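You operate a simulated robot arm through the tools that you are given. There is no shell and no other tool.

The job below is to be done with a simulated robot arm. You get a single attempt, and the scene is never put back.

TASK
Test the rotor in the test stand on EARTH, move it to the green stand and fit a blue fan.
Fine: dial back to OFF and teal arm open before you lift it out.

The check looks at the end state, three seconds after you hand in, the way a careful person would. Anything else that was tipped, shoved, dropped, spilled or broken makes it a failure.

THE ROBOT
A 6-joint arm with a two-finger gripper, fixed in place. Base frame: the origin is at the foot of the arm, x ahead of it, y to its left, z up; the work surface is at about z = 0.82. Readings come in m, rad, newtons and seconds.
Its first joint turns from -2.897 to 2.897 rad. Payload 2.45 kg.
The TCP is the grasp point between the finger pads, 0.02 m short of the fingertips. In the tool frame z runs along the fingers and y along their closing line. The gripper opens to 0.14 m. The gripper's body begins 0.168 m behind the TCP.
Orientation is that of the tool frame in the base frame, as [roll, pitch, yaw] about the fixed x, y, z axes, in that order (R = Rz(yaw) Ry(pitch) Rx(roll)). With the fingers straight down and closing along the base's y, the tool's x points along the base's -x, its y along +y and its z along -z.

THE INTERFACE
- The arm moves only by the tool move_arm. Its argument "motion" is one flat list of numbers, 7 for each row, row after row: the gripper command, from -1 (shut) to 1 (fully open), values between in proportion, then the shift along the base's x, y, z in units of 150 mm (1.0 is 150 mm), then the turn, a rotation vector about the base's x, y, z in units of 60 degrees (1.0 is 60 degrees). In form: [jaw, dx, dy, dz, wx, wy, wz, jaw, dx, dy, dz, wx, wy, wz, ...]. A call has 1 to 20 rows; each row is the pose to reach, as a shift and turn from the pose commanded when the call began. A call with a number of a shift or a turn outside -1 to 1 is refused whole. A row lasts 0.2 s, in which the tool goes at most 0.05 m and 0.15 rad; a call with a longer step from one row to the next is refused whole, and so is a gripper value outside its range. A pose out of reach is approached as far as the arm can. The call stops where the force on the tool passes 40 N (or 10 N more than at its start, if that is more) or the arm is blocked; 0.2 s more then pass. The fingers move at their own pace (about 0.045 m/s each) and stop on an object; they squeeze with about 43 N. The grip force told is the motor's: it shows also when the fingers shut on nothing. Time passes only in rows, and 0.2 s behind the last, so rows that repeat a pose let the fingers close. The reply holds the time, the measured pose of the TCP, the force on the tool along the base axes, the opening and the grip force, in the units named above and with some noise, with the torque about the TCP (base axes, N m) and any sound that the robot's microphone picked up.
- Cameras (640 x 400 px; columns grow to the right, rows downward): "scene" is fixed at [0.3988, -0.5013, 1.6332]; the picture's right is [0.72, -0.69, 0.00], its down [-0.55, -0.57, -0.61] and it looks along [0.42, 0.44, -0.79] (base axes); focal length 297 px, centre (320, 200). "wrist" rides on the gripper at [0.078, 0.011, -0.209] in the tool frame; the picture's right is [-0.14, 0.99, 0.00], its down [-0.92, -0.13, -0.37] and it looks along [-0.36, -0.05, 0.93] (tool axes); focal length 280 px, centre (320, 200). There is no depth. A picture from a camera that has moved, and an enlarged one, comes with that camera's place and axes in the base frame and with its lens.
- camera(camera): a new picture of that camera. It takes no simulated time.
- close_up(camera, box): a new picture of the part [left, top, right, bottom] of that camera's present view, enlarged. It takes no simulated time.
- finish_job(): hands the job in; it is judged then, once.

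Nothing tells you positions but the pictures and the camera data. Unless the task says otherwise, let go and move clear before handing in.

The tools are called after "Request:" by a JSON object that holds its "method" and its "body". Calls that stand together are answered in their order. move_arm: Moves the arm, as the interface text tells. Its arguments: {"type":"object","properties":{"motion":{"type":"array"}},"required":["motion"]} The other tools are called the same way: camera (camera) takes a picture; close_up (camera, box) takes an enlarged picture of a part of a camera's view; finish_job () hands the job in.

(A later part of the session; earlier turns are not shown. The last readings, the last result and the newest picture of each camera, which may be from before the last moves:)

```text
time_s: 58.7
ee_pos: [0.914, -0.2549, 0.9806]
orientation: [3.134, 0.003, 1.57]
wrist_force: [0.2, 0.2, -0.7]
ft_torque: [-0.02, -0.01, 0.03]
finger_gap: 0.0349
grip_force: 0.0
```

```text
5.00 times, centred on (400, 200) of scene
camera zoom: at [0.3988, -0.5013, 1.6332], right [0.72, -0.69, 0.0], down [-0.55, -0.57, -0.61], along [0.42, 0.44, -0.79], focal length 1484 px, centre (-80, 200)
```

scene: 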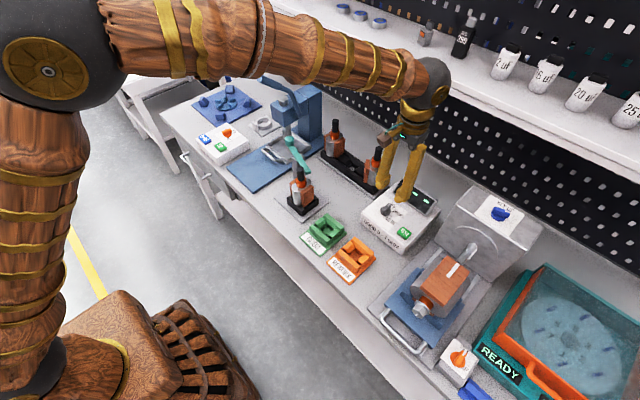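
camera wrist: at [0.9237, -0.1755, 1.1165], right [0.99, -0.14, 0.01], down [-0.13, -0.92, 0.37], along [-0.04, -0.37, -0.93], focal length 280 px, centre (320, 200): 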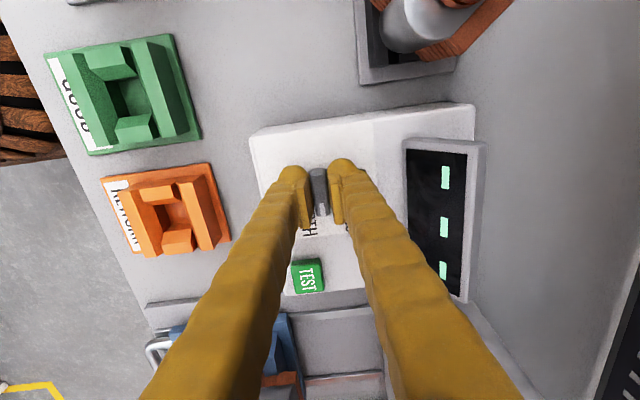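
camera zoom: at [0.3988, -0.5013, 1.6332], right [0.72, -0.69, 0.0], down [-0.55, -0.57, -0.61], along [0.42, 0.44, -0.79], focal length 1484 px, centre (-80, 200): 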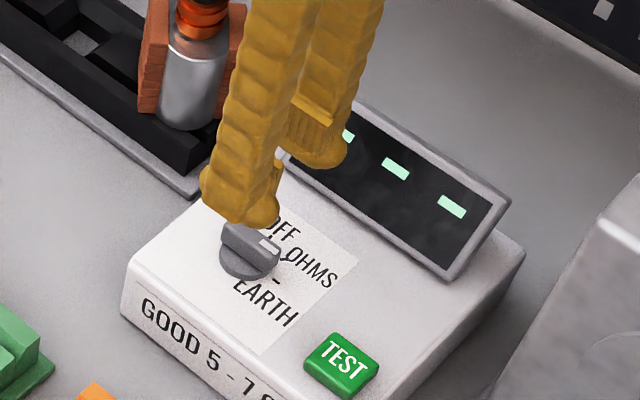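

The dial points to EARTH (−y). Now close the fingers and move above the TEST button.

Request:
{"method": "move_arm", "body": {"motion": [-1, -0.05, -0.2, 0, 0, 0, 0, -1, -0.1, -0.4, 0, 0, 0, 0, -1, -0.157, -0.594, 0, 0, 0, 0, -1, -0.157, -0.594, -0.2, 0, 0, 0, -1, -0.157, -0.594, -0.4, 0, 0, 0]}}

Request:
{"method": "close_up", "body": {"camera": "wrist", "box": [240, 80, 400, 240]}}

Request:
{"method": "close_up", "body": {"camera": "scene", "box": [360, 170, 460, 260]}}

```text
time_s: 59.9
ee_pos: [0.89, -0.3441, 0.9213]
orientation: [3.132, 0.003, 1.57]
wrist_force: [0.7, 0.1, -0.7]
ft_torque: [0.01, 0.0, 0.0]
finger_gap: 0.0
grip_force: 29.1
```

```text
2.50 times, centred on (320, 160) of wrist
camera zoom: at [0.8987, -0.265, 1.1317], right [0.99, -0.14, 0.01], down [-0.13, -0.92, 0.37], along [-0.04, -0.37, -0.93], focal length 701 px, centre (320, 300)
```

zoom: 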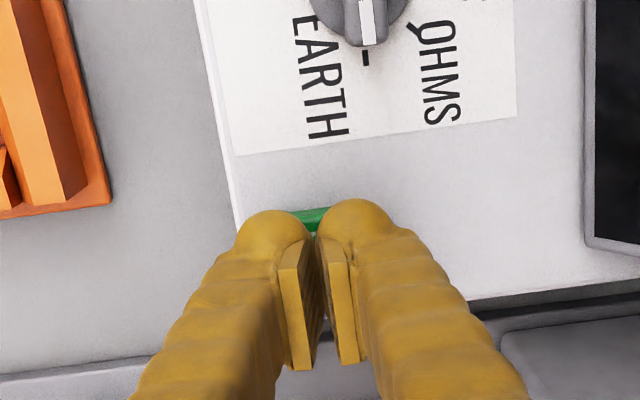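

```text
4.44 times, centred on (410, 215) of scene
camera zoom: at [0.3988, -0.5013, 1.6332], right [0.72, -0.69, 0.0], down [-0.55, -0.57, -0.61], along [0.42, 0.44, -0.79], focal length 1319 px, centre (-80, 133)
```

zoom: 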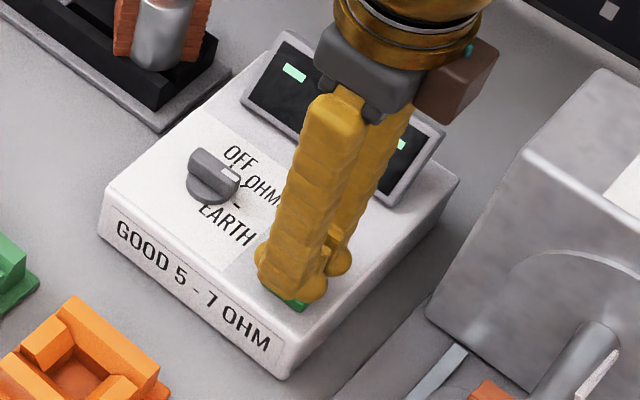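

Request:
{"method": "move_arm", "body": {"motion": [-1, 0, 0, -0.03, 0, 0, 0, -1, 0, 0, -0.06, 0, 0, 0, -1, 0, 0, -0.085, 0, 0, 0, -1, 0, 0, -0.105, 0, 0, 0, -1, 0, 0, -0.12, 0, 0, 0]}}

Request:
{"method": "close_up", "body": {"camera": "scene", "box": [360, 170, 460, 260]}}

```text
time_s: 61.1
ee_pos: [0.8897, -0.3436, 0.9046]
orientation: [3.133, 0.004, 1.572]
wrist_force: [-6.1, 0.5, 13.1]
ft_torque: [0.05, 0.13, 0.03]
finger_gap: 0.0059
grip_force: 29.8
```

```text
4.44 times, centred on (410, 215) of scene
camera zoom: at [0.3988, -0.5013, 1.6332], right [0.72, -0.69, 0.0], down [-0.55, -0.57, -0.61], along [0.42, 0.44, -0.79], focal length 1319 px, centre (-80, 133)
```

zoom: 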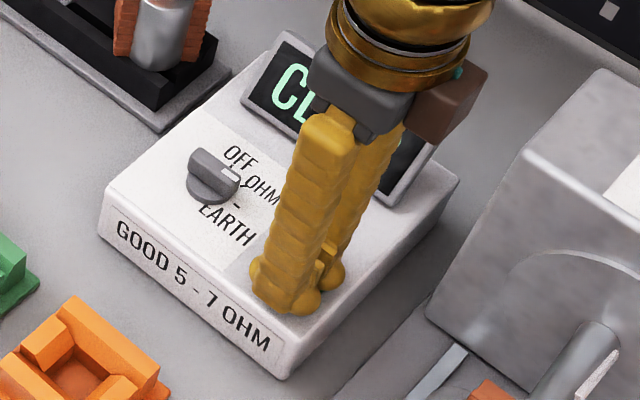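

The display shows something beginning "CL…". Lifting to read it.

Request:
{"method": "move_arm", "body": {"motion": [-1, 0, 0, 0.1, 0, 0, 0, -1, 0, 0, 0.3, 0, 0, 0, -1, 0, 0.2, 0.55, 0, 0, 0, -1, 0, 0.4, 0.8, 0, 0, 0]}}

Request:
{"method": "camera", "body": {"camera": "wrist"}}

Request:
{"method": "close_up", "body": {"camera": "scene", "box": [360, 170, 460, 260]}}

```text
time_s: 62.1
ee_pos: [0.8908, -0.2842, 1.025]
orientation: [3.135, 0.002, 1.572]
wrist_force: [0.1, -0.7, -0.5]
ft_torque: [-0.02, 0.04, -0.02]
finger_gap: 0.0001
grip_force: 29.1
```

```text
taken
camera wrist: at [0.8994, -0.2052, 1.2342], right [0.99, -0.14, 0.01], down [-0.13, -0.92, 0.37], along [-0.04, -0.37, -0.93], focal length 280 px, centre (320, 200)
```

wrist: 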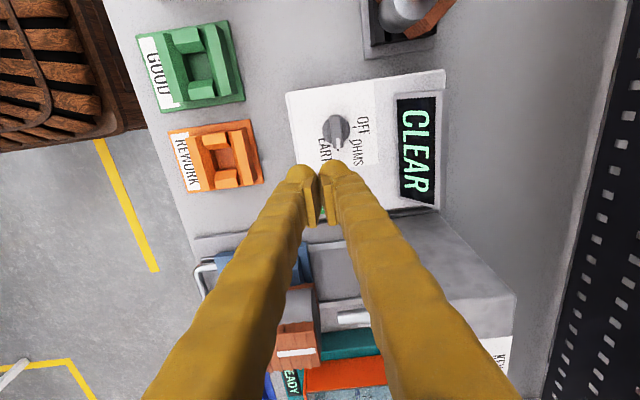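

```text
4.44 times, centred on (410, 215) of scene
camera zoom: at [0.3988, -0.5013, 1.6332], right [0.72, -0.69, 0.0], down [-0.55, -0.57, -0.61], along [0.42, 0.44, -0.79], focal length 1319 px, centre (-80, 133)
```

zoom: 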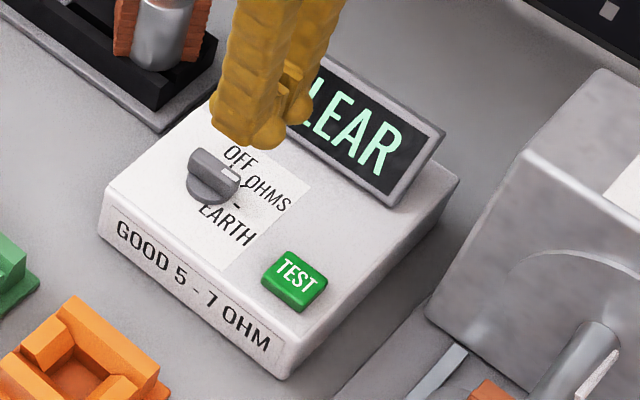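

The EARTH test reads CLEAR. Before switching off, I'll inspect the teal arm's state closely, so I move up and over to it.

Request:
{"method": "move_arm", "body": {"motion": [-1, -0.2, 0.1, 0.2, 0, 0, 0.14, -1, -0.4, 0.2, 0.4, 0, 0, 0.28, -1, -0.6, 0.3, 0.6, 0, 0, 0.42, -1, -0.8, 0.4, 0.8, 0, 0, 0.56, -1, -1, 0.6, 0.9, 0, 0, 0.7, -1, -1, 0.8, 0.9, 0, 0, 0.84, -1, -1, 1, 0.9, 0, 0, 0.98]}}

Request:
{"method": "move_arm", "body": {"motion": [-1, -0.1, 0.3, 0, 0, 0, 0.14, -1, -0.2, 0.6, 0, 0, 0, 0.28, -0.6, -0.3, 0.9, 0, 0, 0, 0.42, -0.4, -0.3, 1, 0, 0, 0, 0.52]}}

Request:
{"method": "camera", "body": {"camera": "wrist"}}

```text
time_s: 63.7
ee_pos: [0.7408, -0.1335, 1.1573]
orientation: [3.133, 0.003, 2.598]
wrist_force: [-0.4, 0.4, 0.0]
ft_torque: [0.0, 0.02, -0.01]
finger_gap: 0.0001
grip_force: 29.3
```

```text
time_s: 64.7
ee_pos: [0.6948, 0.0166, 1.16]
orientation: [3.133, 0.004, -3.14]
wrist_force: [0.3, -0.3, 0.9]
ft_torque: [0.01, -0.02, 0.01]
finger_gap: 0.0417
grip_force: 0.0
```

```text
taken
camera wrist: at [0.6149, 0.0253, 1.3692], right [0.14, 0.99, 0.01], down [0.92, -0.13, 0.37], along [0.37, -0.04, -0.93], focal length 280 px, centre (320, 200)
```

wrist: 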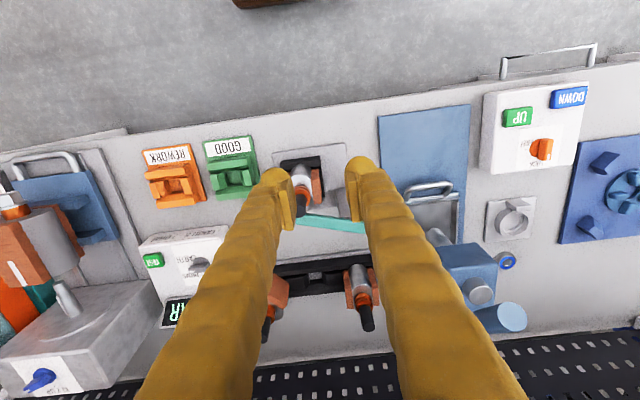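

The press lever's end at about (0.80, 0.143, 1.20) hangs near the knob, so I won't grip the knob; I'll use the closed fingertips against the bar instead. First I turn the wrist so the fingers' narrow side is along y.

Request:
{"method": "move_arm", "body": {"motion": [-1, 0, 0, 0, 0, 0, 0.142, -1, 0, -0.05, 0, 0, 0, 0.284, -1, 0.1, -0.1, 0, 0, 0, 0.426, -1, 0.3, -0.14, 0, 0, 0, 0.568, -1, 0.5, -0.14, 0, 0, 0, 0.71, -1, 0.7, -0.14, 0, 0, 0, 0.852, -1, 0.9, -0.14, 0, 0, 0, 0.994]}}

Request:
{"method": "move_arm", "body": {"motion": [-1, 0.1, 0, 0, 0, 0, 0.142, -1, 0.2, 0, -0.1, 0, 0, 0.284, -1, 0.3, 0, -0.2, 0, 0, 0.426, -1, 0.38, 0, -0.3, 0, 0, 0.506]}}

Request:
{"method": "camera", "body": {"camera": "wrist"}}

Request:
{"method": "camera", "body": {"camera": "scene"}}

```text
time_s: 66.3
ee_pos: [0.8295, -0.0053, 1.1585]
orientation: [3.132, 0.005, -2.097]
wrist_force: [-0.3, -0.7, 0.8]
ft_torque: [0.02, -0.02, 0.0]
finger_gap: 0.0
grip_force: 29.2
```

```text
time_s: 67.3
ee_pos: [0.8877, -0.0044, 1.1142]
orientation: [3.133, 0.002, -1.568]
wrist_force: [-0.9, -0.9, 0.0]
ft_torque: [-0.01, 0.0, -0.01]
finger_gap: 0.0
grip_force: 29.4
```

```text
taken
camera wrist: at [0.878, -0.0839, 1.3237], right [-0.99, 0.14, 0.01], down [0.13, 0.92, 0.37], along [0.04, 0.37, -0.93], focal length 280 px, centre (320, 200)
```

wrist: 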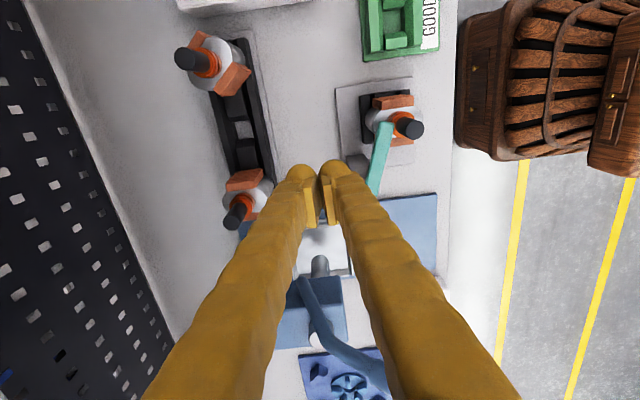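

```text
taken
```

scene: 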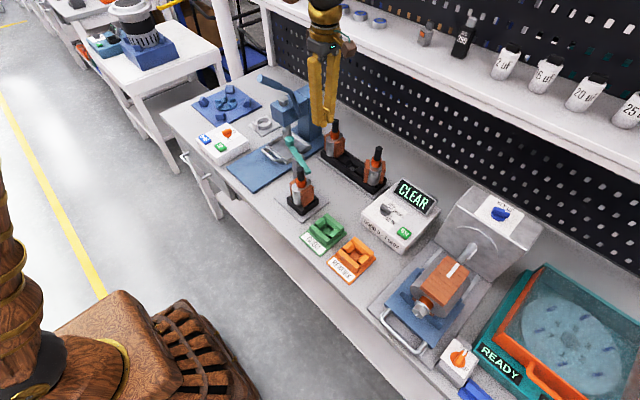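

Request:
{"method": "close_up", "body": {"camera": "wrist", "box": [300, 70, 440, 210]}}

```text
2.86 times, centred on (370, 140) of wrist
camera zoom: at [0.878, -0.0839, 1.3237], right [-0.99, 0.14, 0.01], down [0.13, 0.92, 0.37], along [0.04, 0.37, -0.93], focal length 801 px, centre (177, 371)
```

zoom: 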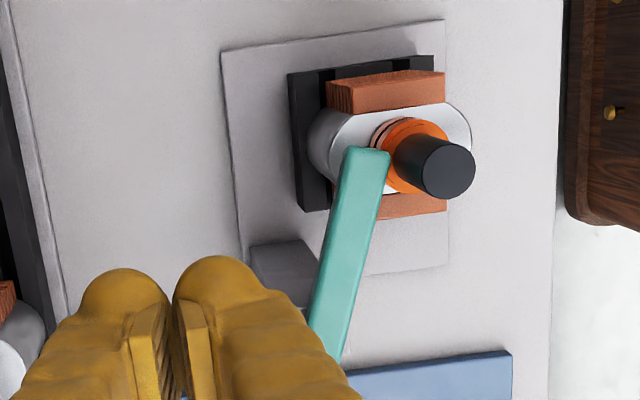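

Request:
{"method": "move_arm", "body": {"motion": [-1, 0, 0, -0.25, 0, 0, 0, -1, 0, 0, -0.5, 0, 0, 0, -1, 0, 0, -0.75, 0, 0, 0, -1, -0.03, 0, -0.9, 0, 0, 0]}}

Request:
{"method": "close_up", "body": {"camera": "wrist", "box": [260, 70, 420, 230]}}

Request:
{"method": "close_up", "body": {"camera": "scene", "box": [270, 120, 370, 220]}}

```text
time_s: 68.3
ee_pos: [0.8833, -0.004, 0.9793]
orientation: [3.135, 0.003, -1.572]
wrist_force: [-0.1, 0.9, 0.4]
ft_torque: [0.0, 0.03, 0.03]
finger_gap: 0.0002
grip_force: 29.5
```

```text
2.50 times, centred on (340, 150) of wrist
camera zoom: at [0.8733, -0.0845, 1.189], right [-0.99, 0.14, 0.01], down [0.13, 0.92, 0.37], along [0.04, 0.37, -0.93], focal length 701 px, centre (270, 325)
```

zoom: 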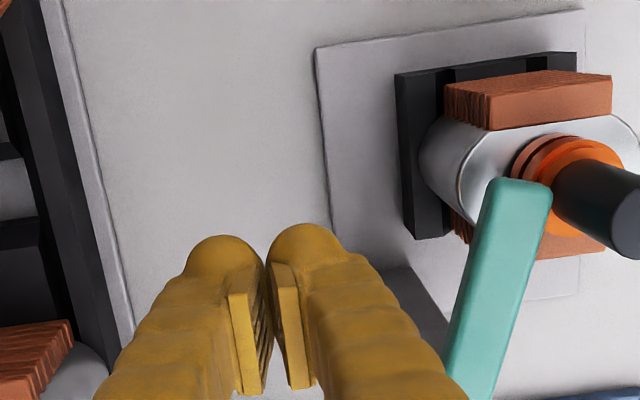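

```text
4.00 times, centred on (320, 170) of scene
camera zoom: at [0.3988, -0.5013, 1.6332], right [0.72, -0.69, 0.0], down [-0.55, -0.57, -0.61], along [0.42, 0.44, -0.79], focal length 1187 px, centre (320, 320)
```

zoom: 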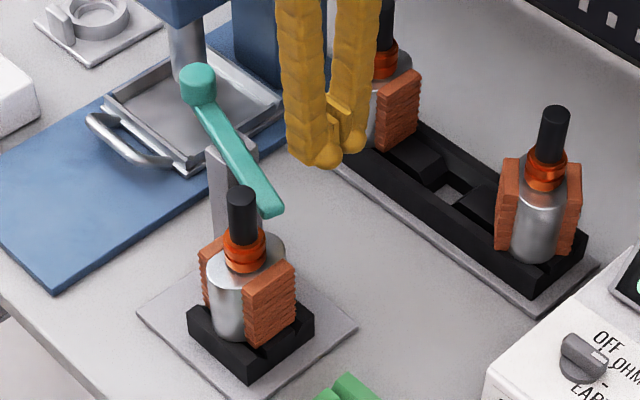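

Request:
{"method": "move_arm", "body": {"motion": [-1, -0.1, 0, 0, 0, 0, 0, -1, -0.2, 0, 0, 0, 0, 0]}}

Request:
{"method": "close_up", "body": {"camera": "wrist", "box": [260, 70, 420, 230]}}

```text
time_s: 68.9
ee_pos: [0.8523, -0.0048, 0.9795]
orientation: [3.132, 0.004, -1.571]
wrist_force: [0.4, 0.2, 0.3]
ft_torque: [0.02, 0.01, 0.02]
finger_gap: 0.0001
grip_force: 29.1
```

```text
2.50 times, centred on (340, 150) of wrist
camera zoom: at [0.8432, -0.0842, 1.1884], right [-0.99, 0.14, 0.01], down [0.13, 0.92, 0.37], along [0.04, 0.37, -0.93], focal length 701 px, centre (270, 325)
```

zoom: 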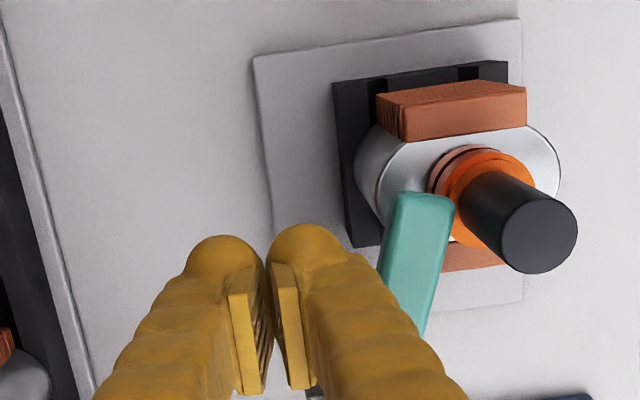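

Request:
{"method": "move_arm", "body": {"motion": [-1, -0.03, 0, 0, 0, 0, 0, -1, -0.06, 0, 0, 0, 0, 0]}}

Request:
{"method": "close_up", "body": {"camera": "wrist", "box": [260, 70, 420, 230]}}

```text
time_s: 69.5
ee_pos: [0.8479, -0.0057, 0.9807]
orientation: [3.14, 0.003, -1.57]
wrist_force: [10.6, -0.5, -1.3]
ft_torque: [-0.04, -0.06, -0.16]
finger_gap: 0.0
grip_force: 29.9
stopped in row 2: the force on the tool passed its limit at 48 N (the readings are from after the stop); the commanded pose is now the measured one
```

```text
2.50 times, centred on (340, 150) of wrist
camera zoom: at [0.837, -0.0843, 1.1895], right [-0.99, 0.14, 0.0], down [0.13, 0.92, 0.37], along [0.05, 0.37, -0.93], focal length 701 px, centre (270, 325)
```

zoom: 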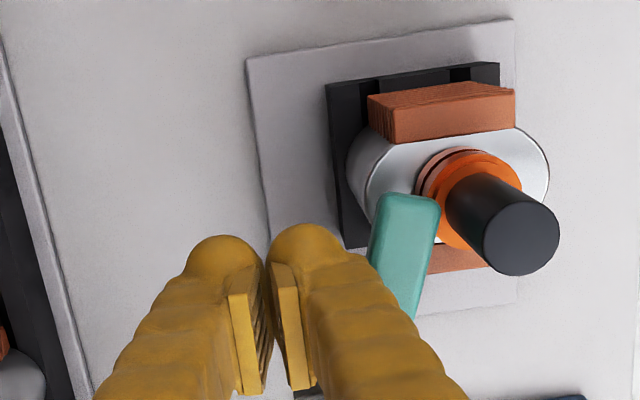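

The bar met a hard stop without moving, so the teal arm is closed at its stop and the CLEAR test was valid. Now I back off, rise and go back to the dial to turn it to OFF.

Request:
{"method": "move_arm", "body": {"motion": [-1, 0.1, 0, 0, 0, 0, 0, -1, 0.25, 0, 0.1, 0, 0, 0, -1, 0.25, 0, 0.4, 0, 0, 0, -1, 0.25, 0, 0.7, 0, 0, 0, -1, 0.2, 0, 1, 0, 0, 0]}}

Request:
{"method": "move_arm", "body": {"motion": [-1, 0, 0, 0, 0, 0, -0.142, -1, 0, 0, 0, 0, 0, -0.284, -1, 0, -0.2, 0, 0, 0, -0.426, -1, 0, -0.4, 0, 0, 0, -0.568, -1, 0, -0.6, 0, 0, 0, -0.71, -1, 0, -0.8, 0, 0, 0, -0.852, -1, 0, -1, 0, 0, 0, -0.994]}}

Request:
{"method": "move_arm", "body": {"motion": [-1, 0, -0.1, 0, 0, 0, -0.142, -1, 0, -0.2, 0, 0, 0, -0.284, -1, 0, -0.3, 0, 0, 0, -0.426, -1, 0, -0.4, 0, 0, 0, -0.568, -0.8, 0, -0.6, 0, 0, 0, -0.71, -0.6, 0, -0.66, 0, 0, 0, -0.852, -0.43, 0, -0.66, 0, 0, 0, -0.994]}}

Request:
{"method": "move_arm", "body": {"motion": [-0.43, 0, 0, 0, 0, 0, -0.142, -0.43, 0, 0, 0, 0, 0, -0.284, -0.43, 0, 0, 0, 0, 0, -0.426, -0.43, 0, 0, 0, 0, 0, -0.568, -0.43, 0, 0, 0, 0, 0, -0.71, -0.43, 0, 0, 0, 0, 0, -0.852, -0.43, 0, 0, 0, 0, 0, -0.994]}}

Request:
{"method": "camera", "body": {"camera": "wrist"}}

```text
time_s: 70.7
ee_pos: [0.8778, -0.0037, 1.1291]
orientation: [3.135, 0.004, -1.571]
wrist_force: [0.4, -0.2, 0.7]
ft_torque: [0.02, 0.01, 0.0]
finger_gap: 0.0
grip_force: 29.3
```

```text
time_s: 72.3
ee_pos: [0.8763, -0.1539, 1.1288]
orientation: [3.139, 0.003, -2.614]
wrist_force: [-0.1, 1.0, 0.0]
ft_torque: [0.01, 0.0, -0.01]
finger_gap: 0.0
grip_force: 29.3
```

```text
time_s: 73.9
ee_pos: [0.8776, -0.2543, 1.1298]
orientation: [3.141, 0.004, 2.627]
wrist_force: [0.9, 0.9, 0.0]
ft_torque: [0.0, 0.0, 0.0]
finger_gap: 0.04
grip_force: 0.1
```

```text
time_s: 75.5
ee_pos: [0.8779, -0.2538, 1.1294]
orientation: [3.141, 0.004, 1.589]
wrist_force: [-0.5, -0.1, -0.3]
ft_torque: [0.01, -0.02, -0.02]
finger_gap: 0.0397
grip_force: 0.0
```

```text
taken
camera wrist: at [0.8864, -0.1751, 1.3392], right [0.99, -0.12, 0.0], down [-0.11, -0.92, 0.37], along [-0.04, -0.37, -0.93], focal length 280 px, centre (320, 200)
```

wrist: 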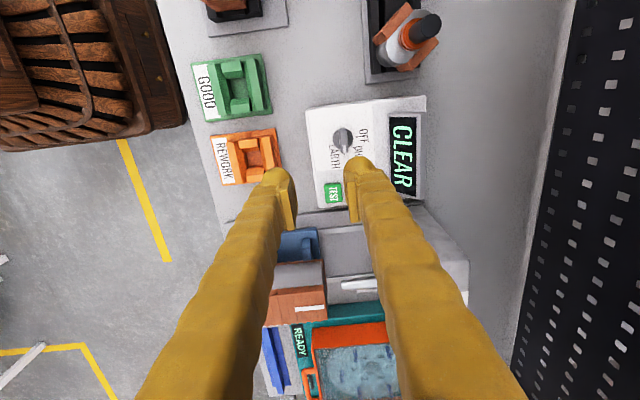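

Request:
{"method": "move_arm", "body": {"motion": [-0.43, 0.1, 0, -0.2, 0, 0, -0.01, -0.43, 0.2, 0, -0.4, 0, 0, -0.018, -0.43, 0.243, -0.005, -0.7, 0, 0, -0.018, -0.43, 0.243, -0.005, -0.9, 0, 0, -0.018]}}

Request:
{"method": "close_up", "body": {"camera": "wrist", "box": [240, 80, 400, 240]}}

```text
time_s: 76.5
ee_pos: [0.9147, -0.2534, 0.9949]
orientation: [3.14, 0.005, 1.57]
wrist_force: [0.1, 0.2, 1.4]
ft_torque: [0.0, -0.01, -0.01]
finger_gap: 0.0398
grip_force: 0.1
```

```text
2.50 times, centred on (320, 160) of wrist
camera zoom: at [0.9245, -0.1751, 1.2039], right [0.99, -0.14, 0.0], down [-0.13, -0.92, 0.37], along [-0.05, -0.37, -0.93], focal length 701 px, centre (320, 300)
```

zoom: 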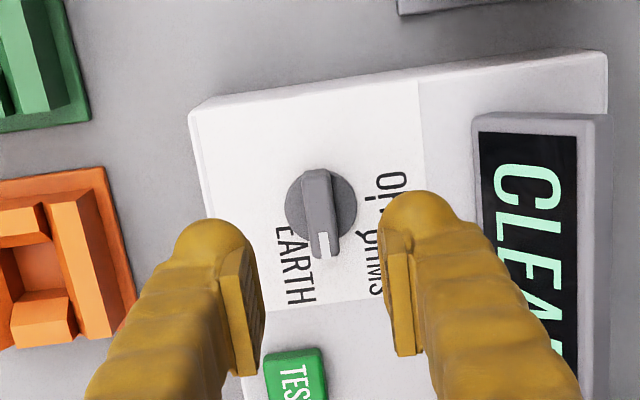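

Request:
{"method": "move_arm", "body": {"motion": [-0.43, 0, -0.01, -0.15, 0, 0, 0, -0.43, 0, -0.01, -0.3, 0, 0, 0, -0.43, 0, -0.01, -0.45, 0, 0, 0, -0.43, 0, -0.01, -0.53, 0, 0, 0, -0.43, 0, -0.01, -0.585, 0, 0, 0, -0.7, 0, -0.01, -0.585, 0, 0, 0, -1, 0, -0.01, -0.585, 0, 0, 0, -1, 0, -0.01, -0.585, 0, 0, 0, -1, 0, -0.01, -0.585, 0, 0, 0]}}

```text
time_s: 78.5
ee_pos: [0.9149, -0.2571, 0.9058]
orientation: [3.137, 0.004, 1.569]
wrist_force: [24.2, -1.5, -7.5]
ft_torque: [-0.04, -0.28, 0.02]
finger_gap: 0.012
grip_force: 38.9
```

Request:
{"method": "move_arm", "body": {"motion": [-1, 0.01, 0, 0, 0, 0, 0, -1, 0.01, 0, 0, 0, 0, 0]}}

```text
time_s: 79.1
ee_pos: [0.9141, -0.2555, 0.9067]
orientation: [3.14, 0.005, 1.571]
wrist_force: [0.7, -3.8, 0.5]
ft_torque: [-0.02, 0.03, 0.01]
finger_gap: 0.0118
grip_force: 38.3
```

Balanced grip. Turning +90° back to OFF.

Request:
{"method": "move_arm", "body": {"motion": [-1, 0, 0, 0, 0, 0, 0.12, -1, 0, 0, 0, 0, 0, 0.24, -1, 0, 0, 0, 0, 0, 0.36, -1, 0, 0, 0, 0, 0, 0.48, -1, 0, 0, 0, 0, 0, 0.6, -1, 0, 0, 0, 0, 0, 0.72, -1, 0, 0, 0, 0, 0, 0.84, -1, 0, 0, 0, 0, 0, 0.96]}}

Request:
{"method": "move_arm", "body": {"motion": [-1, 0, 0, 0, 0, 0, 0.12, -1, 0, 0, 0, 0, 0, 0.24, -1, 0, 0, 0, 0, 0, 0.36, -1, 0, 0, 0, 0, 0, 0.46, -1, 0, 0, 0, 0, 0, 0.55]}}

Request:
{"method": "move_arm", "body": {"motion": [-0.7, 0, 0, 0, 0, 0, 0, -0.5, 0, 0, 0, 0, 0, 0, -0.43, 0, 0, 0, 0, 0, 0, -0.43, 0, 0, 0.25, 0, 0, 0, -0.43, 0, 0, 0.5, 0, 0, 0]}}

Request:
{"method": "close_up", "body": {"camera": "wrist", "box": [240, 80, 400, 240]}}

Request:
{"method": "close_up", "body": {"camera": "scene", "box": [360, 160, 460, 260]}}

```text
time_s: 80.9
ee_pos: [0.9154, -0.2557, 0.9066]
orientation: [3.14, 0.005, 2.577]
wrist_force: [10.9, 1.4, -0.3]
ft_torque: [0.06, -0.08, 0.0]
finger_gap: 0.0121
grip_force: 38.6
```

```text
time_s: 82.1
ee_pos: [0.9161, -0.2552, 0.9074]
orientation: [3.141, 0.004, -3.13]
wrist_force: [22.1, 8.0, -3.7]
ft_torque: [0.07, -0.23, -0.33]
finger_gap: 0.0122
grip_force: 38.5
```

```text
time_s: 83.3
ee_pos: [0.9156, -0.2543, 0.9818]
orientation: [3.141, 0.002, -3.131]
wrist_force: [0.2, 0.7, -0.4]
ft_torque: [-0.03, 0.03, 0.0]
finger_gap: 0.0398
grip_force: 0.1
```

```text
2.50 times, centred on (320, 160) of wrist
camera zoom: at [0.8362, -0.2457, 1.1916], right [0.13, 0.99, 0.0], down [0.92, -0.12, 0.37], along [0.37, -0.04, -0.93], focal length 701 px, centre (320, 300)
```

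zoom: 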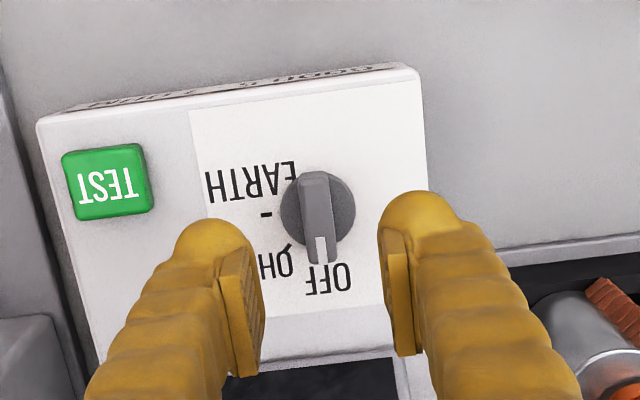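

```text
4.00 times, centred on (410, 210) of scene
camera zoom: at [0.3988, -0.5013, 1.6332], right [0.72, -0.69, 0.0], down [-0.55, -0.57, -0.61], along [0.42, 0.44, -0.79], focal length 1187 px, centre (-40, 160)
```

zoom: 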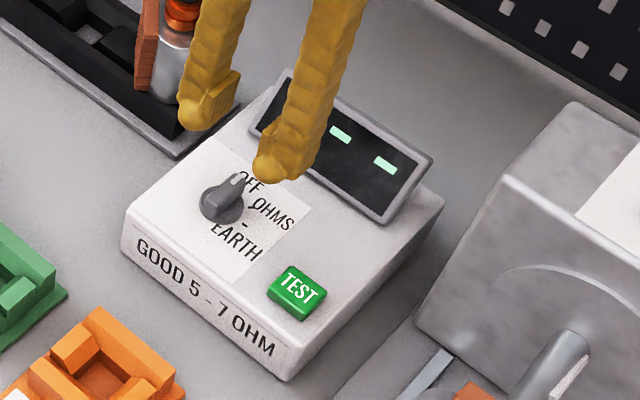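

Dial is at OFF and the display is back to dashes. Next: open the teal arm by pushing its bar (between shaft and post) in +x with closed fingers.

Request:
{"method": "move_arm", "body": {"motion": [-0.6, 0, 0, 0.3, 0, 0, 0, -0.8, 0, 0, 0.6, 0, 0, 0, -1, -0.1, 0.2, 0.9, 0, 0, 0.14, -1, -0.3, 0.4, 1, 0, 0, 0.28, -1, -0.5, 0.6, 1, 0, 0, 0.42, -1, -0.7, 0.8, 1, 0, 0, 0.56, -1, -0.9, 1, 1, 0, 0, 0.7]}}

Request:
{"method": "move_arm", "body": {"motion": [-1, -0.06, 0.2, 0, 0, 0, 0.14, -1, -0.12, 0.4, 0, 0, 0, 0.28, -1, -0.157, 0.6, 0, 0, 0, 0.42, -1, -0.157, 0.795, 0, 0, 0, 0.56, -1, -0.157, 0.795, 0, 0, 0, 0.7, -1, -0.157, 0.795, 0, 0, 0, 0.79]}}

Request:
{"method": "close_up", "body": {"camera": "wrist", "box": [220, 40, 420, 240]}}

Request:
{"method": "camera", "body": {"camera": "scene"}}

```text
refused: row 3 steps farther than a row can; nothing moved
```

```text
time_s: 84.7
ee_pos: [0.8922, -0.1369, 0.982]
orientation: [3.141, 0.004, -2.302]
wrist_force: [-0.4, -0.6, 0.0]
ft_torque: [-0.01, 0.04, 0.02]
finger_gap: 0.0001
grip_force: 29.5
```

```text
2.00 times, centred on (320, 140) of wrist
camera zoom: at [0.8308, -0.1889, 1.1913], right [-0.64, 0.76, 0.0], down [0.71, 0.6, 0.37], along [0.28, 0.24, -0.93], focal length 561 px, centre (320, 320)
```

zoom: 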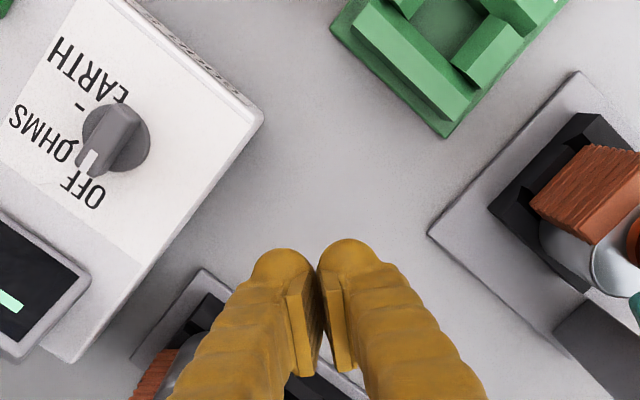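

```text
taken
```

scene: 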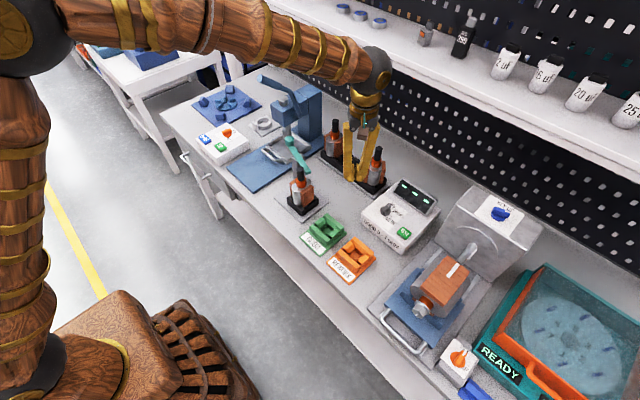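

One call was refused and the following one ran at the lower height — luckily in free space. Rising straight up first now.

Request:
{"method": "move_arm", "body": {"motion": [-1, -0.05, 0, 0.3, 0, 0, 0, -1, -0.1, 0, 0.6, 0, 0, 0, -1, -0.15, 0, 0.9, 0, 0, 0, -1, -0.2, 0, 1, 0, 0, 0]}}

Request:
{"method": "close_up", "body": {"camera": "scene", "box": [270, 100, 430, 220]}}

```text
time_s: 85.7
ee_pos: [0.8622, -0.1367, 1.1325]
orientation: [3.14, 0.004, -2.304]
wrist_force: [-0.1, 0.5, -0.8]
ft_torque: [0.0, 0.02, 0.02]
finger_gap: 0.0
grip_force: 29.3
```

```text
3.33 times, centred on (350, 160) of scene
camera zoom: at [0.3988, -0.5013, 1.6332], right [0.72, -0.69, 0.0], down [-0.55, -0.57, -0.61], along [0.42, 0.44, -0.79], focal length 989 px, centre (220, 333)
```

zoom: 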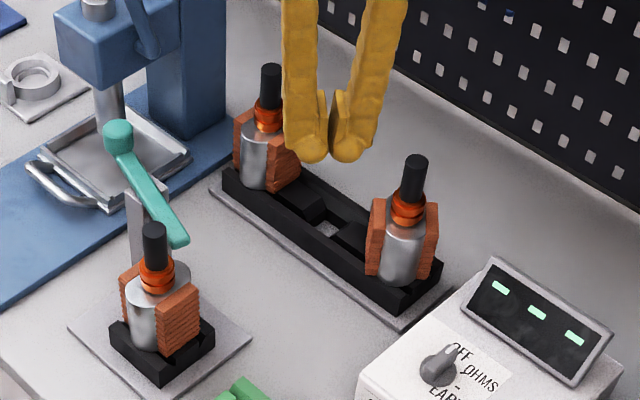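

Request:
{"method": "move_arm", "body": {"motion": [-1, -0.14, 0.2, 0, 0, 0, 0.14, -1, -0.28, 0.4, 0, 0, 0, 0.28, -1, -0.42, 0.6, 0, 0, 0, 0.42, -1, -0.56, 0.8, 0, 0, 0, 0.56, -1, -0.7, 1.0, 0, 0, 0, 0.7]}}

Request:
{"method": "close_up", "body": {"camera": "wrist", "box": [220, 40, 420, 240]}}

Request:
{"method": "close_up", "body": {"camera": "scene", "box": [250, 80, 370, 220]}}

```text
time_s: 86.9
ee_pos: [0.7569, 0.014, 1.1323]
orientation: [3.139, 0.004, -1.57]
wrist_force: [0.7, 0.4, -0.3]
ft_torque: [0.02, 0.03, 0.0]
finger_gap: 0.0
grip_force: 30.0
```

```text
2.00 times, centred on (320, 140) of wrist
camera zoom: at [0.7466, -0.0652, 1.3414], right [-0.99, 0.14, 0.0], down [0.13, 0.92, 0.37], along [0.05, 0.37, -0.93], focal length 561 px, centre (320, 320)
```

zoom: 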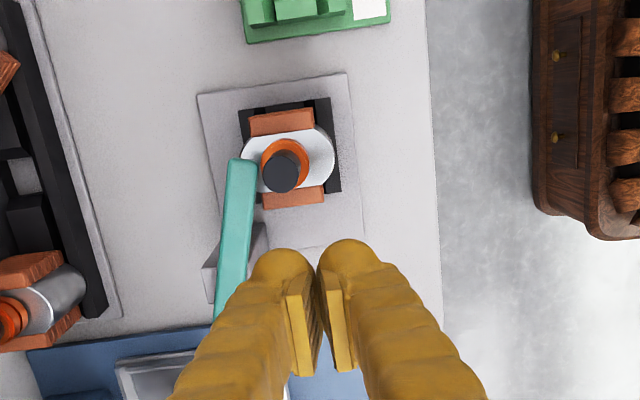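

```text
2.86 times, centred on (310, 150) of scene
camera zoom: at [0.3988, -0.5013, 1.6332], right [0.72, -0.69, 0.0], down [-0.55, -0.57, -0.61], along [0.42, 0.44, -0.79], focal length 848 px, centre (349, 343)
```

zoom: 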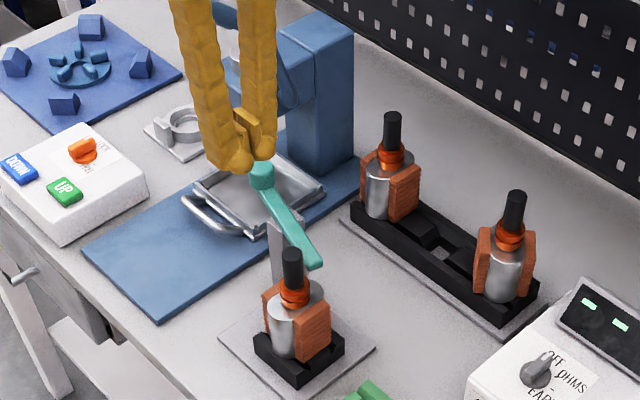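

Request:
{"method": "move_arm", "body": {"motion": [-1, 0, 0, -0.25, 0, 0, 0, -1, 0, 0, -0.5, 0, 0, 0, -1, 0, 0, -0.75, 0, 0, 0, -1, 0, 0, -0.9, 0, 0, 0, -1, 0, 0, -1, 0, 0, 0]}}

Request:
{"method": "close_up", "body": {"camera": "wrist", "box": [220, 40, 420, 240]}}

Request:
{"method": "close_up", "body": {"camera": "scene", "box": [260, 110, 360, 220]}}

```text
time_s: 88.1
ee_pos: [0.756, 0.0136, 0.9828]
orientation: [3.141, 0.003, -1.571]
wrist_force: [-0.5, 1.0, 0.3]
ft_torque: [0.02, 0.0, 0.0]
finger_gap: 0.0
grip_force: 29.2
```

```text
2.00 times, centred on (320, 140) of wrist
camera zoom: at [0.7458, -0.0658, 1.1917], right [-0.99, 0.14, 0.0], down [0.13, 0.92, 0.37], along [0.05, 0.37, -0.93], focal length 561 px, centre (320, 320)
```

zoom: 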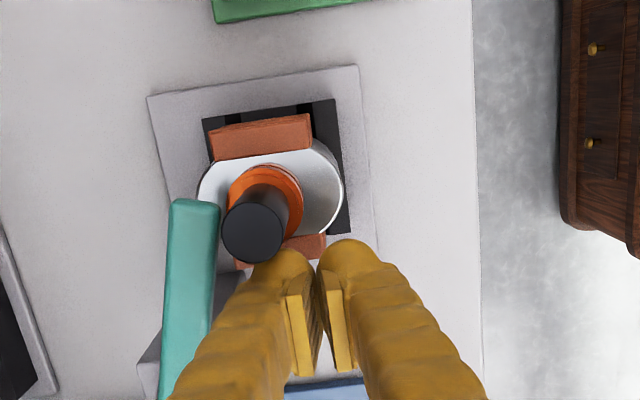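

```text
3.64 times, centred on (310, 165) of scene
camera zoom: at [0.3988, -0.5013, 1.6332], right [0.72, -0.69, 0.0], down [-0.55, -0.57, -0.61], along [0.42, 0.44, -0.79], focal length 1079 px, centre (356, 327)
```

zoom: 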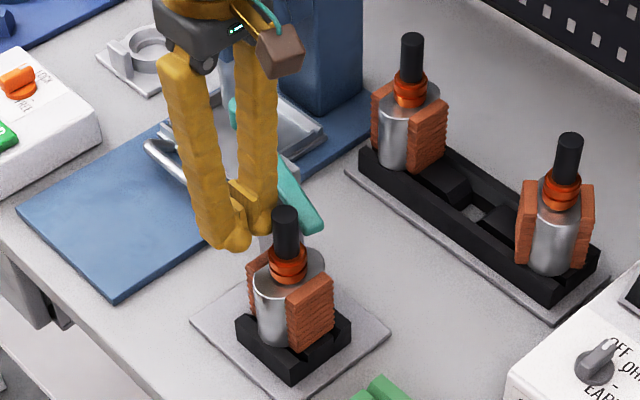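

Request:
{"method": "move_arm", "body": {"motion": [-1, 0, 0, -0.03, 0, 0, 0, -1, 0.05, 0, -0.03, 0, 0, 0, -1, 0.1, 0, -0.03, 0, 0, 0, -1, 0.14, 0, -0.03, 0, 0, 0, -1, 0.18, 0, -0.03, 0, 0, 0]}}

Request:
{"method": "close_up", "body": {"camera": "wrist", "box": [220, 40, 420, 240]}}

```text
time_s: 89.3
ee_pos: [0.7829, 0.0125, 0.9777]
orientation: [-3.141, 0.004, -1.571]
wrist_force: [-0.7, 0.3, 0.5]
ft_torque: [0.04, 0.0, 0.02]
finger_gap: 0.0
grip_force: 28.9
```

```text
2.00 times, centred on (320, 140) of wrist
camera zoom: at [0.7729, -0.0662, 1.187], right [-0.99, 0.14, 0.0], down [0.13, 0.92, 0.37], along [0.05, 0.37, -0.93], focal length 561 px, centre (320, 320)
```

zoom: 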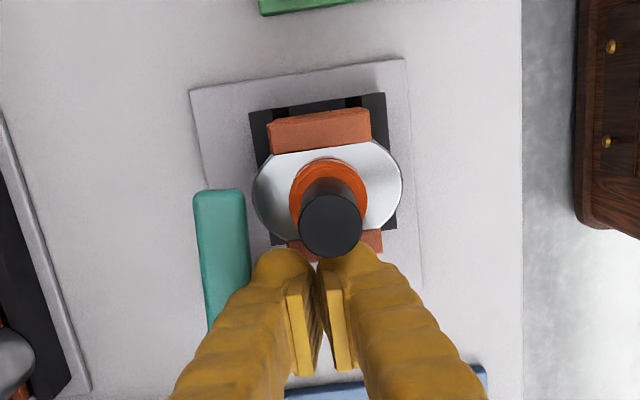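

The bar is swinging away freely. Continuing the push.

Request:
{"method": "move_arm", "body": {"motion": [-1, 0.06, 0.01, 0, 0, 0, 0, -1, 0.12, 0.01, 0, 0, 0, 0, -1, 0.18, 0.01, 0, 0, 0, 0, -1, 0.24, 0.01, 0, 0, 0, 0]}}

Request:
{"method": "close_up", "body": {"camera": "wrist", "box": [220, 40, 420, 240]}}

Request:
{"method": "close_up", "body": {"camera": "scene", "box": [260, 110, 360, 220]}}

```text
time_s: 89.9
ee_pos: [0.7969, 0.014, 0.9765]
orientation: [3.131, 0.003, -1.57]
wrist_force: [-12.7, -4.5, 5.2]
ft_torque: [0.06, -0.08, 0.05]
finger_gap: 0.0002
grip_force: 29.7
stopped in row 3: the force on the tool passed its limit at 58 N (the readings are from after the stop); the commanded pose is now the measured one
```

```text
2.00 times, centred on (320, 140) of wrist
camera zoom: at [0.7883, -0.0646, 1.1865], right [-0.99, 0.14, 0.01], down [0.13, 0.92, 0.37], along [0.04, 0.37, -0.93], focal length 561 px, centre (320, 320)
```

zoom: 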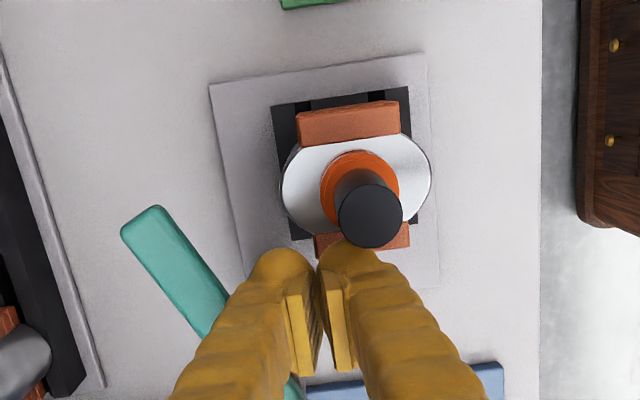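

```text
3.64 times, centred on (310, 165) of scene
camera zoom: at [0.3988, -0.5013, 1.6332], right [0.72, -0.69, 0.0], down [-0.55, -0.57, -0.61], along [0.42, 0.44, -0.79], focal length 1079 px, centre (356, 327)
```

zoom: 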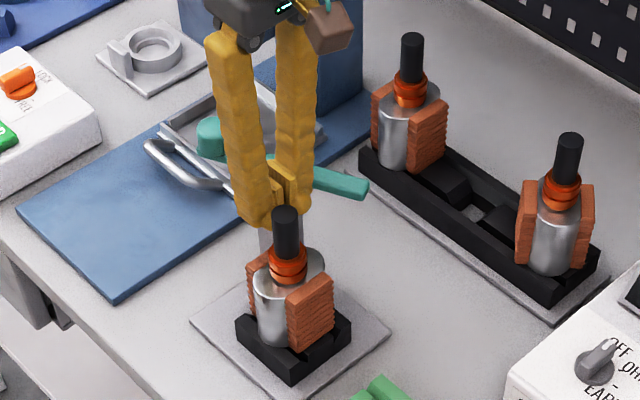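

The bar has swung about 42° open and then met resistance. I'll lift, reposition near the tip on the same side and check whether it opens further.

Request:
{"method": "move_arm", "body": {"motion": [-1, -0.06, 0, 0, 0, 0, 0, -1, -0.06, 0, 0.2, 0, 0, 0, -1, -0.06, 0, 0.45, 0, 0, 0, -1, 0.05, -0.15, 0.45, 0, 0, 0, -1, 0.147, -0.3, 0.45, 0, 0, 0]}}

Request:
{"method": "close_up", "body": {"camera": "wrist", "box": [220, 40, 420, 240]}}

Request:
{"method": "close_up", "body": {"camera": "scene", "box": [260, 110, 360, 220]}}

```text
time_s: 91.1
ee_pos: [0.8202, -0.0305, 1.0455]
orientation: [3.133, 0.003, -1.571]
wrist_force: [0.6, 0.1, -0.6]
ft_torque: [0.0, 0.02, -0.02]
finger_gap: 0.0
grip_force: 29.3
```

```text
2.00 times, centred on (320, 140) of wrist
camera zoom: at [0.8108, -0.1092, 1.2548], right [-0.99, 0.14, 0.01], down [0.13, 0.92, 0.37], along [0.04, 0.37, -0.93], focal length 561 px, centre (320, 320)
```

zoom: 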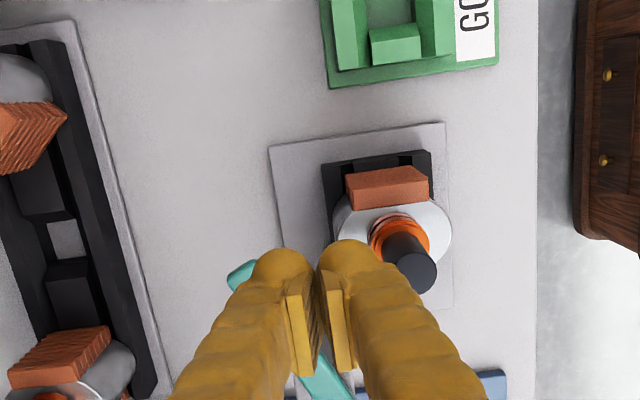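

```text
3.64 times, centred on (310, 165) of scene
camera zoom: at [0.3988, -0.5013, 1.6332], right [0.72, -0.69, 0.0], down [-0.55, -0.57, -0.61], along [0.42, 0.44, -0.79], focal length 1079 px, centre (356, 327)
```

zoom: 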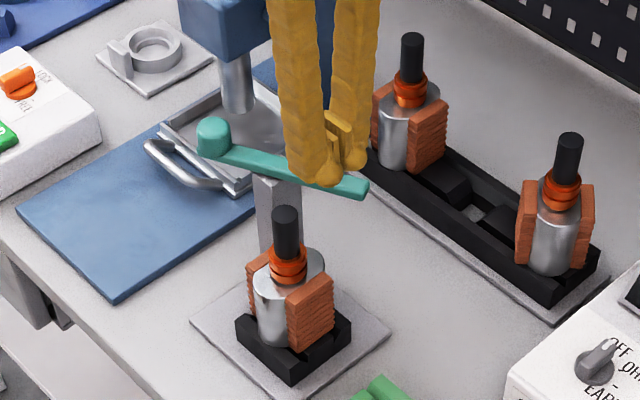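

Request:
{"method": "move_arm", "body": {"motion": [-1, -0.028, -0.037, 0, 0, 0, 0, -1, -0.028, -0.037, -0.15, 0, 0, 0, -1, -0.028, -0.037, -0.3, 0, 0, 0, -1, -0.028, -0.037, -0.45, 0, 0, 0]}}

Request:
{"method": "close_up", "body": {"camera": "wrist", "box": [220, 40, 420, 240]}}

```text
time_s: 92.1
ee_pos: [0.8159, -0.0365, 0.9771]
orientation: [3.132, 0.004, -1.572]
wrist_force: [1.1, 0.2, -0.2]
ft_torque: [-0.03, -0.02, 0.04]
finger_gap: 0.0003
grip_force: 29.2
```

```text
2.00 times, centred on (320, 140) of wrist
camera zoom: at [0.8065, -0.1149, 1.1868], right [-0.99, 0.14, 0.01], down [0.13, 0.92, 0.37], along [0.04, 0.37, -0.93], focal length 561 px, centre (320, 320)
```

zoom: 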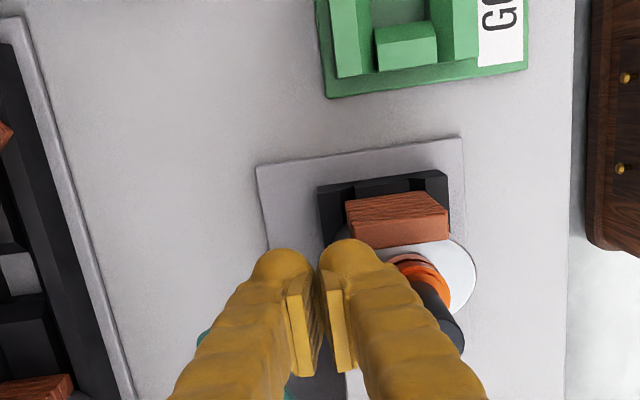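

Request:
{"method": "move_arm", "body": {"motion": [-1, 0.03, 0.01, 0, 0, 0, 0, -1, 0.06, 0.02, 0, 0, 0, 0, -1, 0.09, 0.03, 0, 0, 0, 0, -1, 0.12, 0.045, 0, 0, 0, 0]}}

Request:
{"method": "close_up", "body": {"camera": "wrist", "box": [220, 40, 420, 240]}}

Request:
{"method": "close_up", "body": {"camera": "scene", "box": [260, 110, 360, 220]}}

```text
time_s: 92.8
ee_pos: [0.82, -0.0346, 0.9768]
orientation: [3.126, 0.002, -1.57]
wrist_force: [-14.8, -5.1, 7.3]
ft_torque: [0.11, -0.16, 0.08]
finger_gap: 0.0001
grip_force: 29.8
stopped in row 3: the force on the tool passed its limit at 49 N (the readings are from after the stop); the commanded pose is now the measured one
```

```text
2.00 times, centred on (320, 140) of wrist
camera zoom: at [0.8126, -0.1135, 1.1861], right [-0.99, 0.14, 0.02], down [0.13, 0.92, 0.37], along [0.04, 0.37, -0.93], focal length 561 px, centre (320, 320)
```

zoom: 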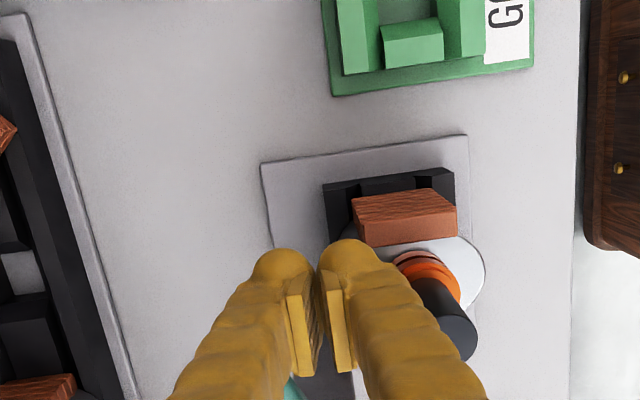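

```text
3.64 times, centred on (310, 165) of scene
camera zoom: at [0.3988, -0.5013, 1.6332], right [0.72, -0.69, 0.0], down [-0.55, -0.57, -0.61], along [0.42, 0.44, -0.79], focal length 1079 px, centre (356, 327)
```

zoom: 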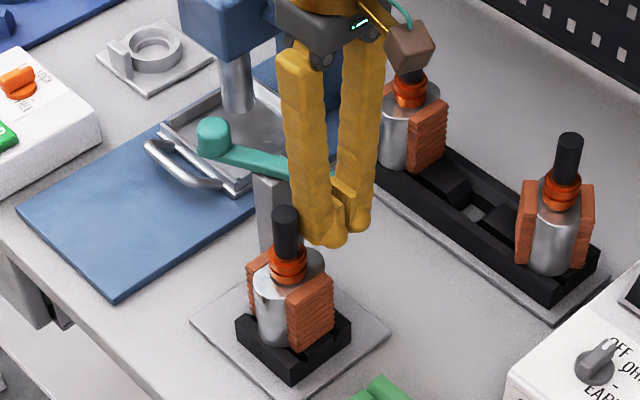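

The arm is at its open stop (no movement under ~49 N at the tip), well clear of the rotor (bar ~66 mm from the axis). Backing off, rising and returning to the nominal wrist orientation to measure the rotor and the green stand.

Request:
{"method": "move_arm", "body": {"motion": [-1, -0.02, -0.03, 0, 0, 0, 0, -1, -0.02, -0.04, 0.2, 0, 0, 0, -1, -0.02, -0.04, 0.5, 0, 0, 0, -1, -0.02, -0.04, 0.8, 0, 0, 0, -1, -0.1, -0.04, 1, 0, 0, 0]}}

```text
time_s: 94.0
ee_pos: [0.8052, -0.0409, 1.1277]
orientation: [3.126, 0.003, -1.57]
wrist_force: [0.2, -0.8, -0.4]
ft_torque: [0.0, 0.03, -0.01]
finger_gap: 0.0002
grip_force: 29.5
```

Request:
{"method": "move_arm", "body": {"motion": [-1, 0, 0, 0, 0, -0.0149, 0, -1, 0, 0, 0.02, 0, -0.0149, 0]}}

Request:
{"method": "move_arm", "body": {"motion": [-1, -0.1, 0, 0, 0, 0, -0.142, -1, -0.2, 0, 0, 0, 0, -0.284, -1, -0.3, 0, 0, 0, 0, -0.426, -1, -0.4, 0, 0, 0, 0, -0.568, -1, -0.5, 0, 0, 0, 0, -0.71, -0.6, -0.6, -0.1, 0, 0, 0, -0.852, -0.3, -0.7, -0.2, 0, 0, 0, -0.994]}}

Request:
{"method": "move_arm", "body": {"motion": [0, 0, 0, 0, 0, 0, -0.142, 0, 0, 0, 0, 0, 0, -0.284, 0, 0, 0, 0, 0, 0, -0.426, 0, 0, 0, 0, 0, 0, -0.506]}}

Request:
{"method": "camera", "body": {"camera": "wrist"}}

```text
time_s: 94.5
ee_pos: [0.8067, -0.0405, 1.1297]
orientation: [-3.141, 0.005, -1.571]
wrist_force: [-0.1, -0.6, 0.1]
ft_torque: [-0.02, 0.05, 0.02]
finger_gap: 0.0
grip_force: 29.1
```

```text
time_s: 96.2
ee_pos: [0.702, -0.0702, 1.1292]
orientation: [-3.14, 0.002, -2.615]
wrist_force: [-0.3, 0.3, -0.3]
ft_torque: [0.01, 0.0, -0.02]
finger_gap: 0.0488
grip_force: 0.5
```

```text
time_s: 97.2
ee_pos: [0.7011, -0.0699, 1.1291]
orientation: [-3.14, 0.003, 3.14]
wrist_force: [-0.7, 0.4, 0.1]
ft_torque: [0.03, -0.05, -0.04]
finger_gap: 0.0699
grip_force: 0.0
```

```text
taken
camera wrist: at [0.6222, -0.0589, 1.339], right [0.14, 0.99, 0.0], down [0.92, -0.13, 0.37], along [0.37, -0.05, -0.93], focal length 280 px, centre (320, 200)
```

wrist: 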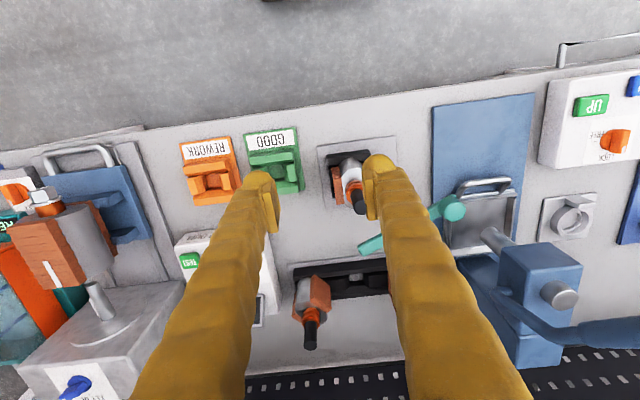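

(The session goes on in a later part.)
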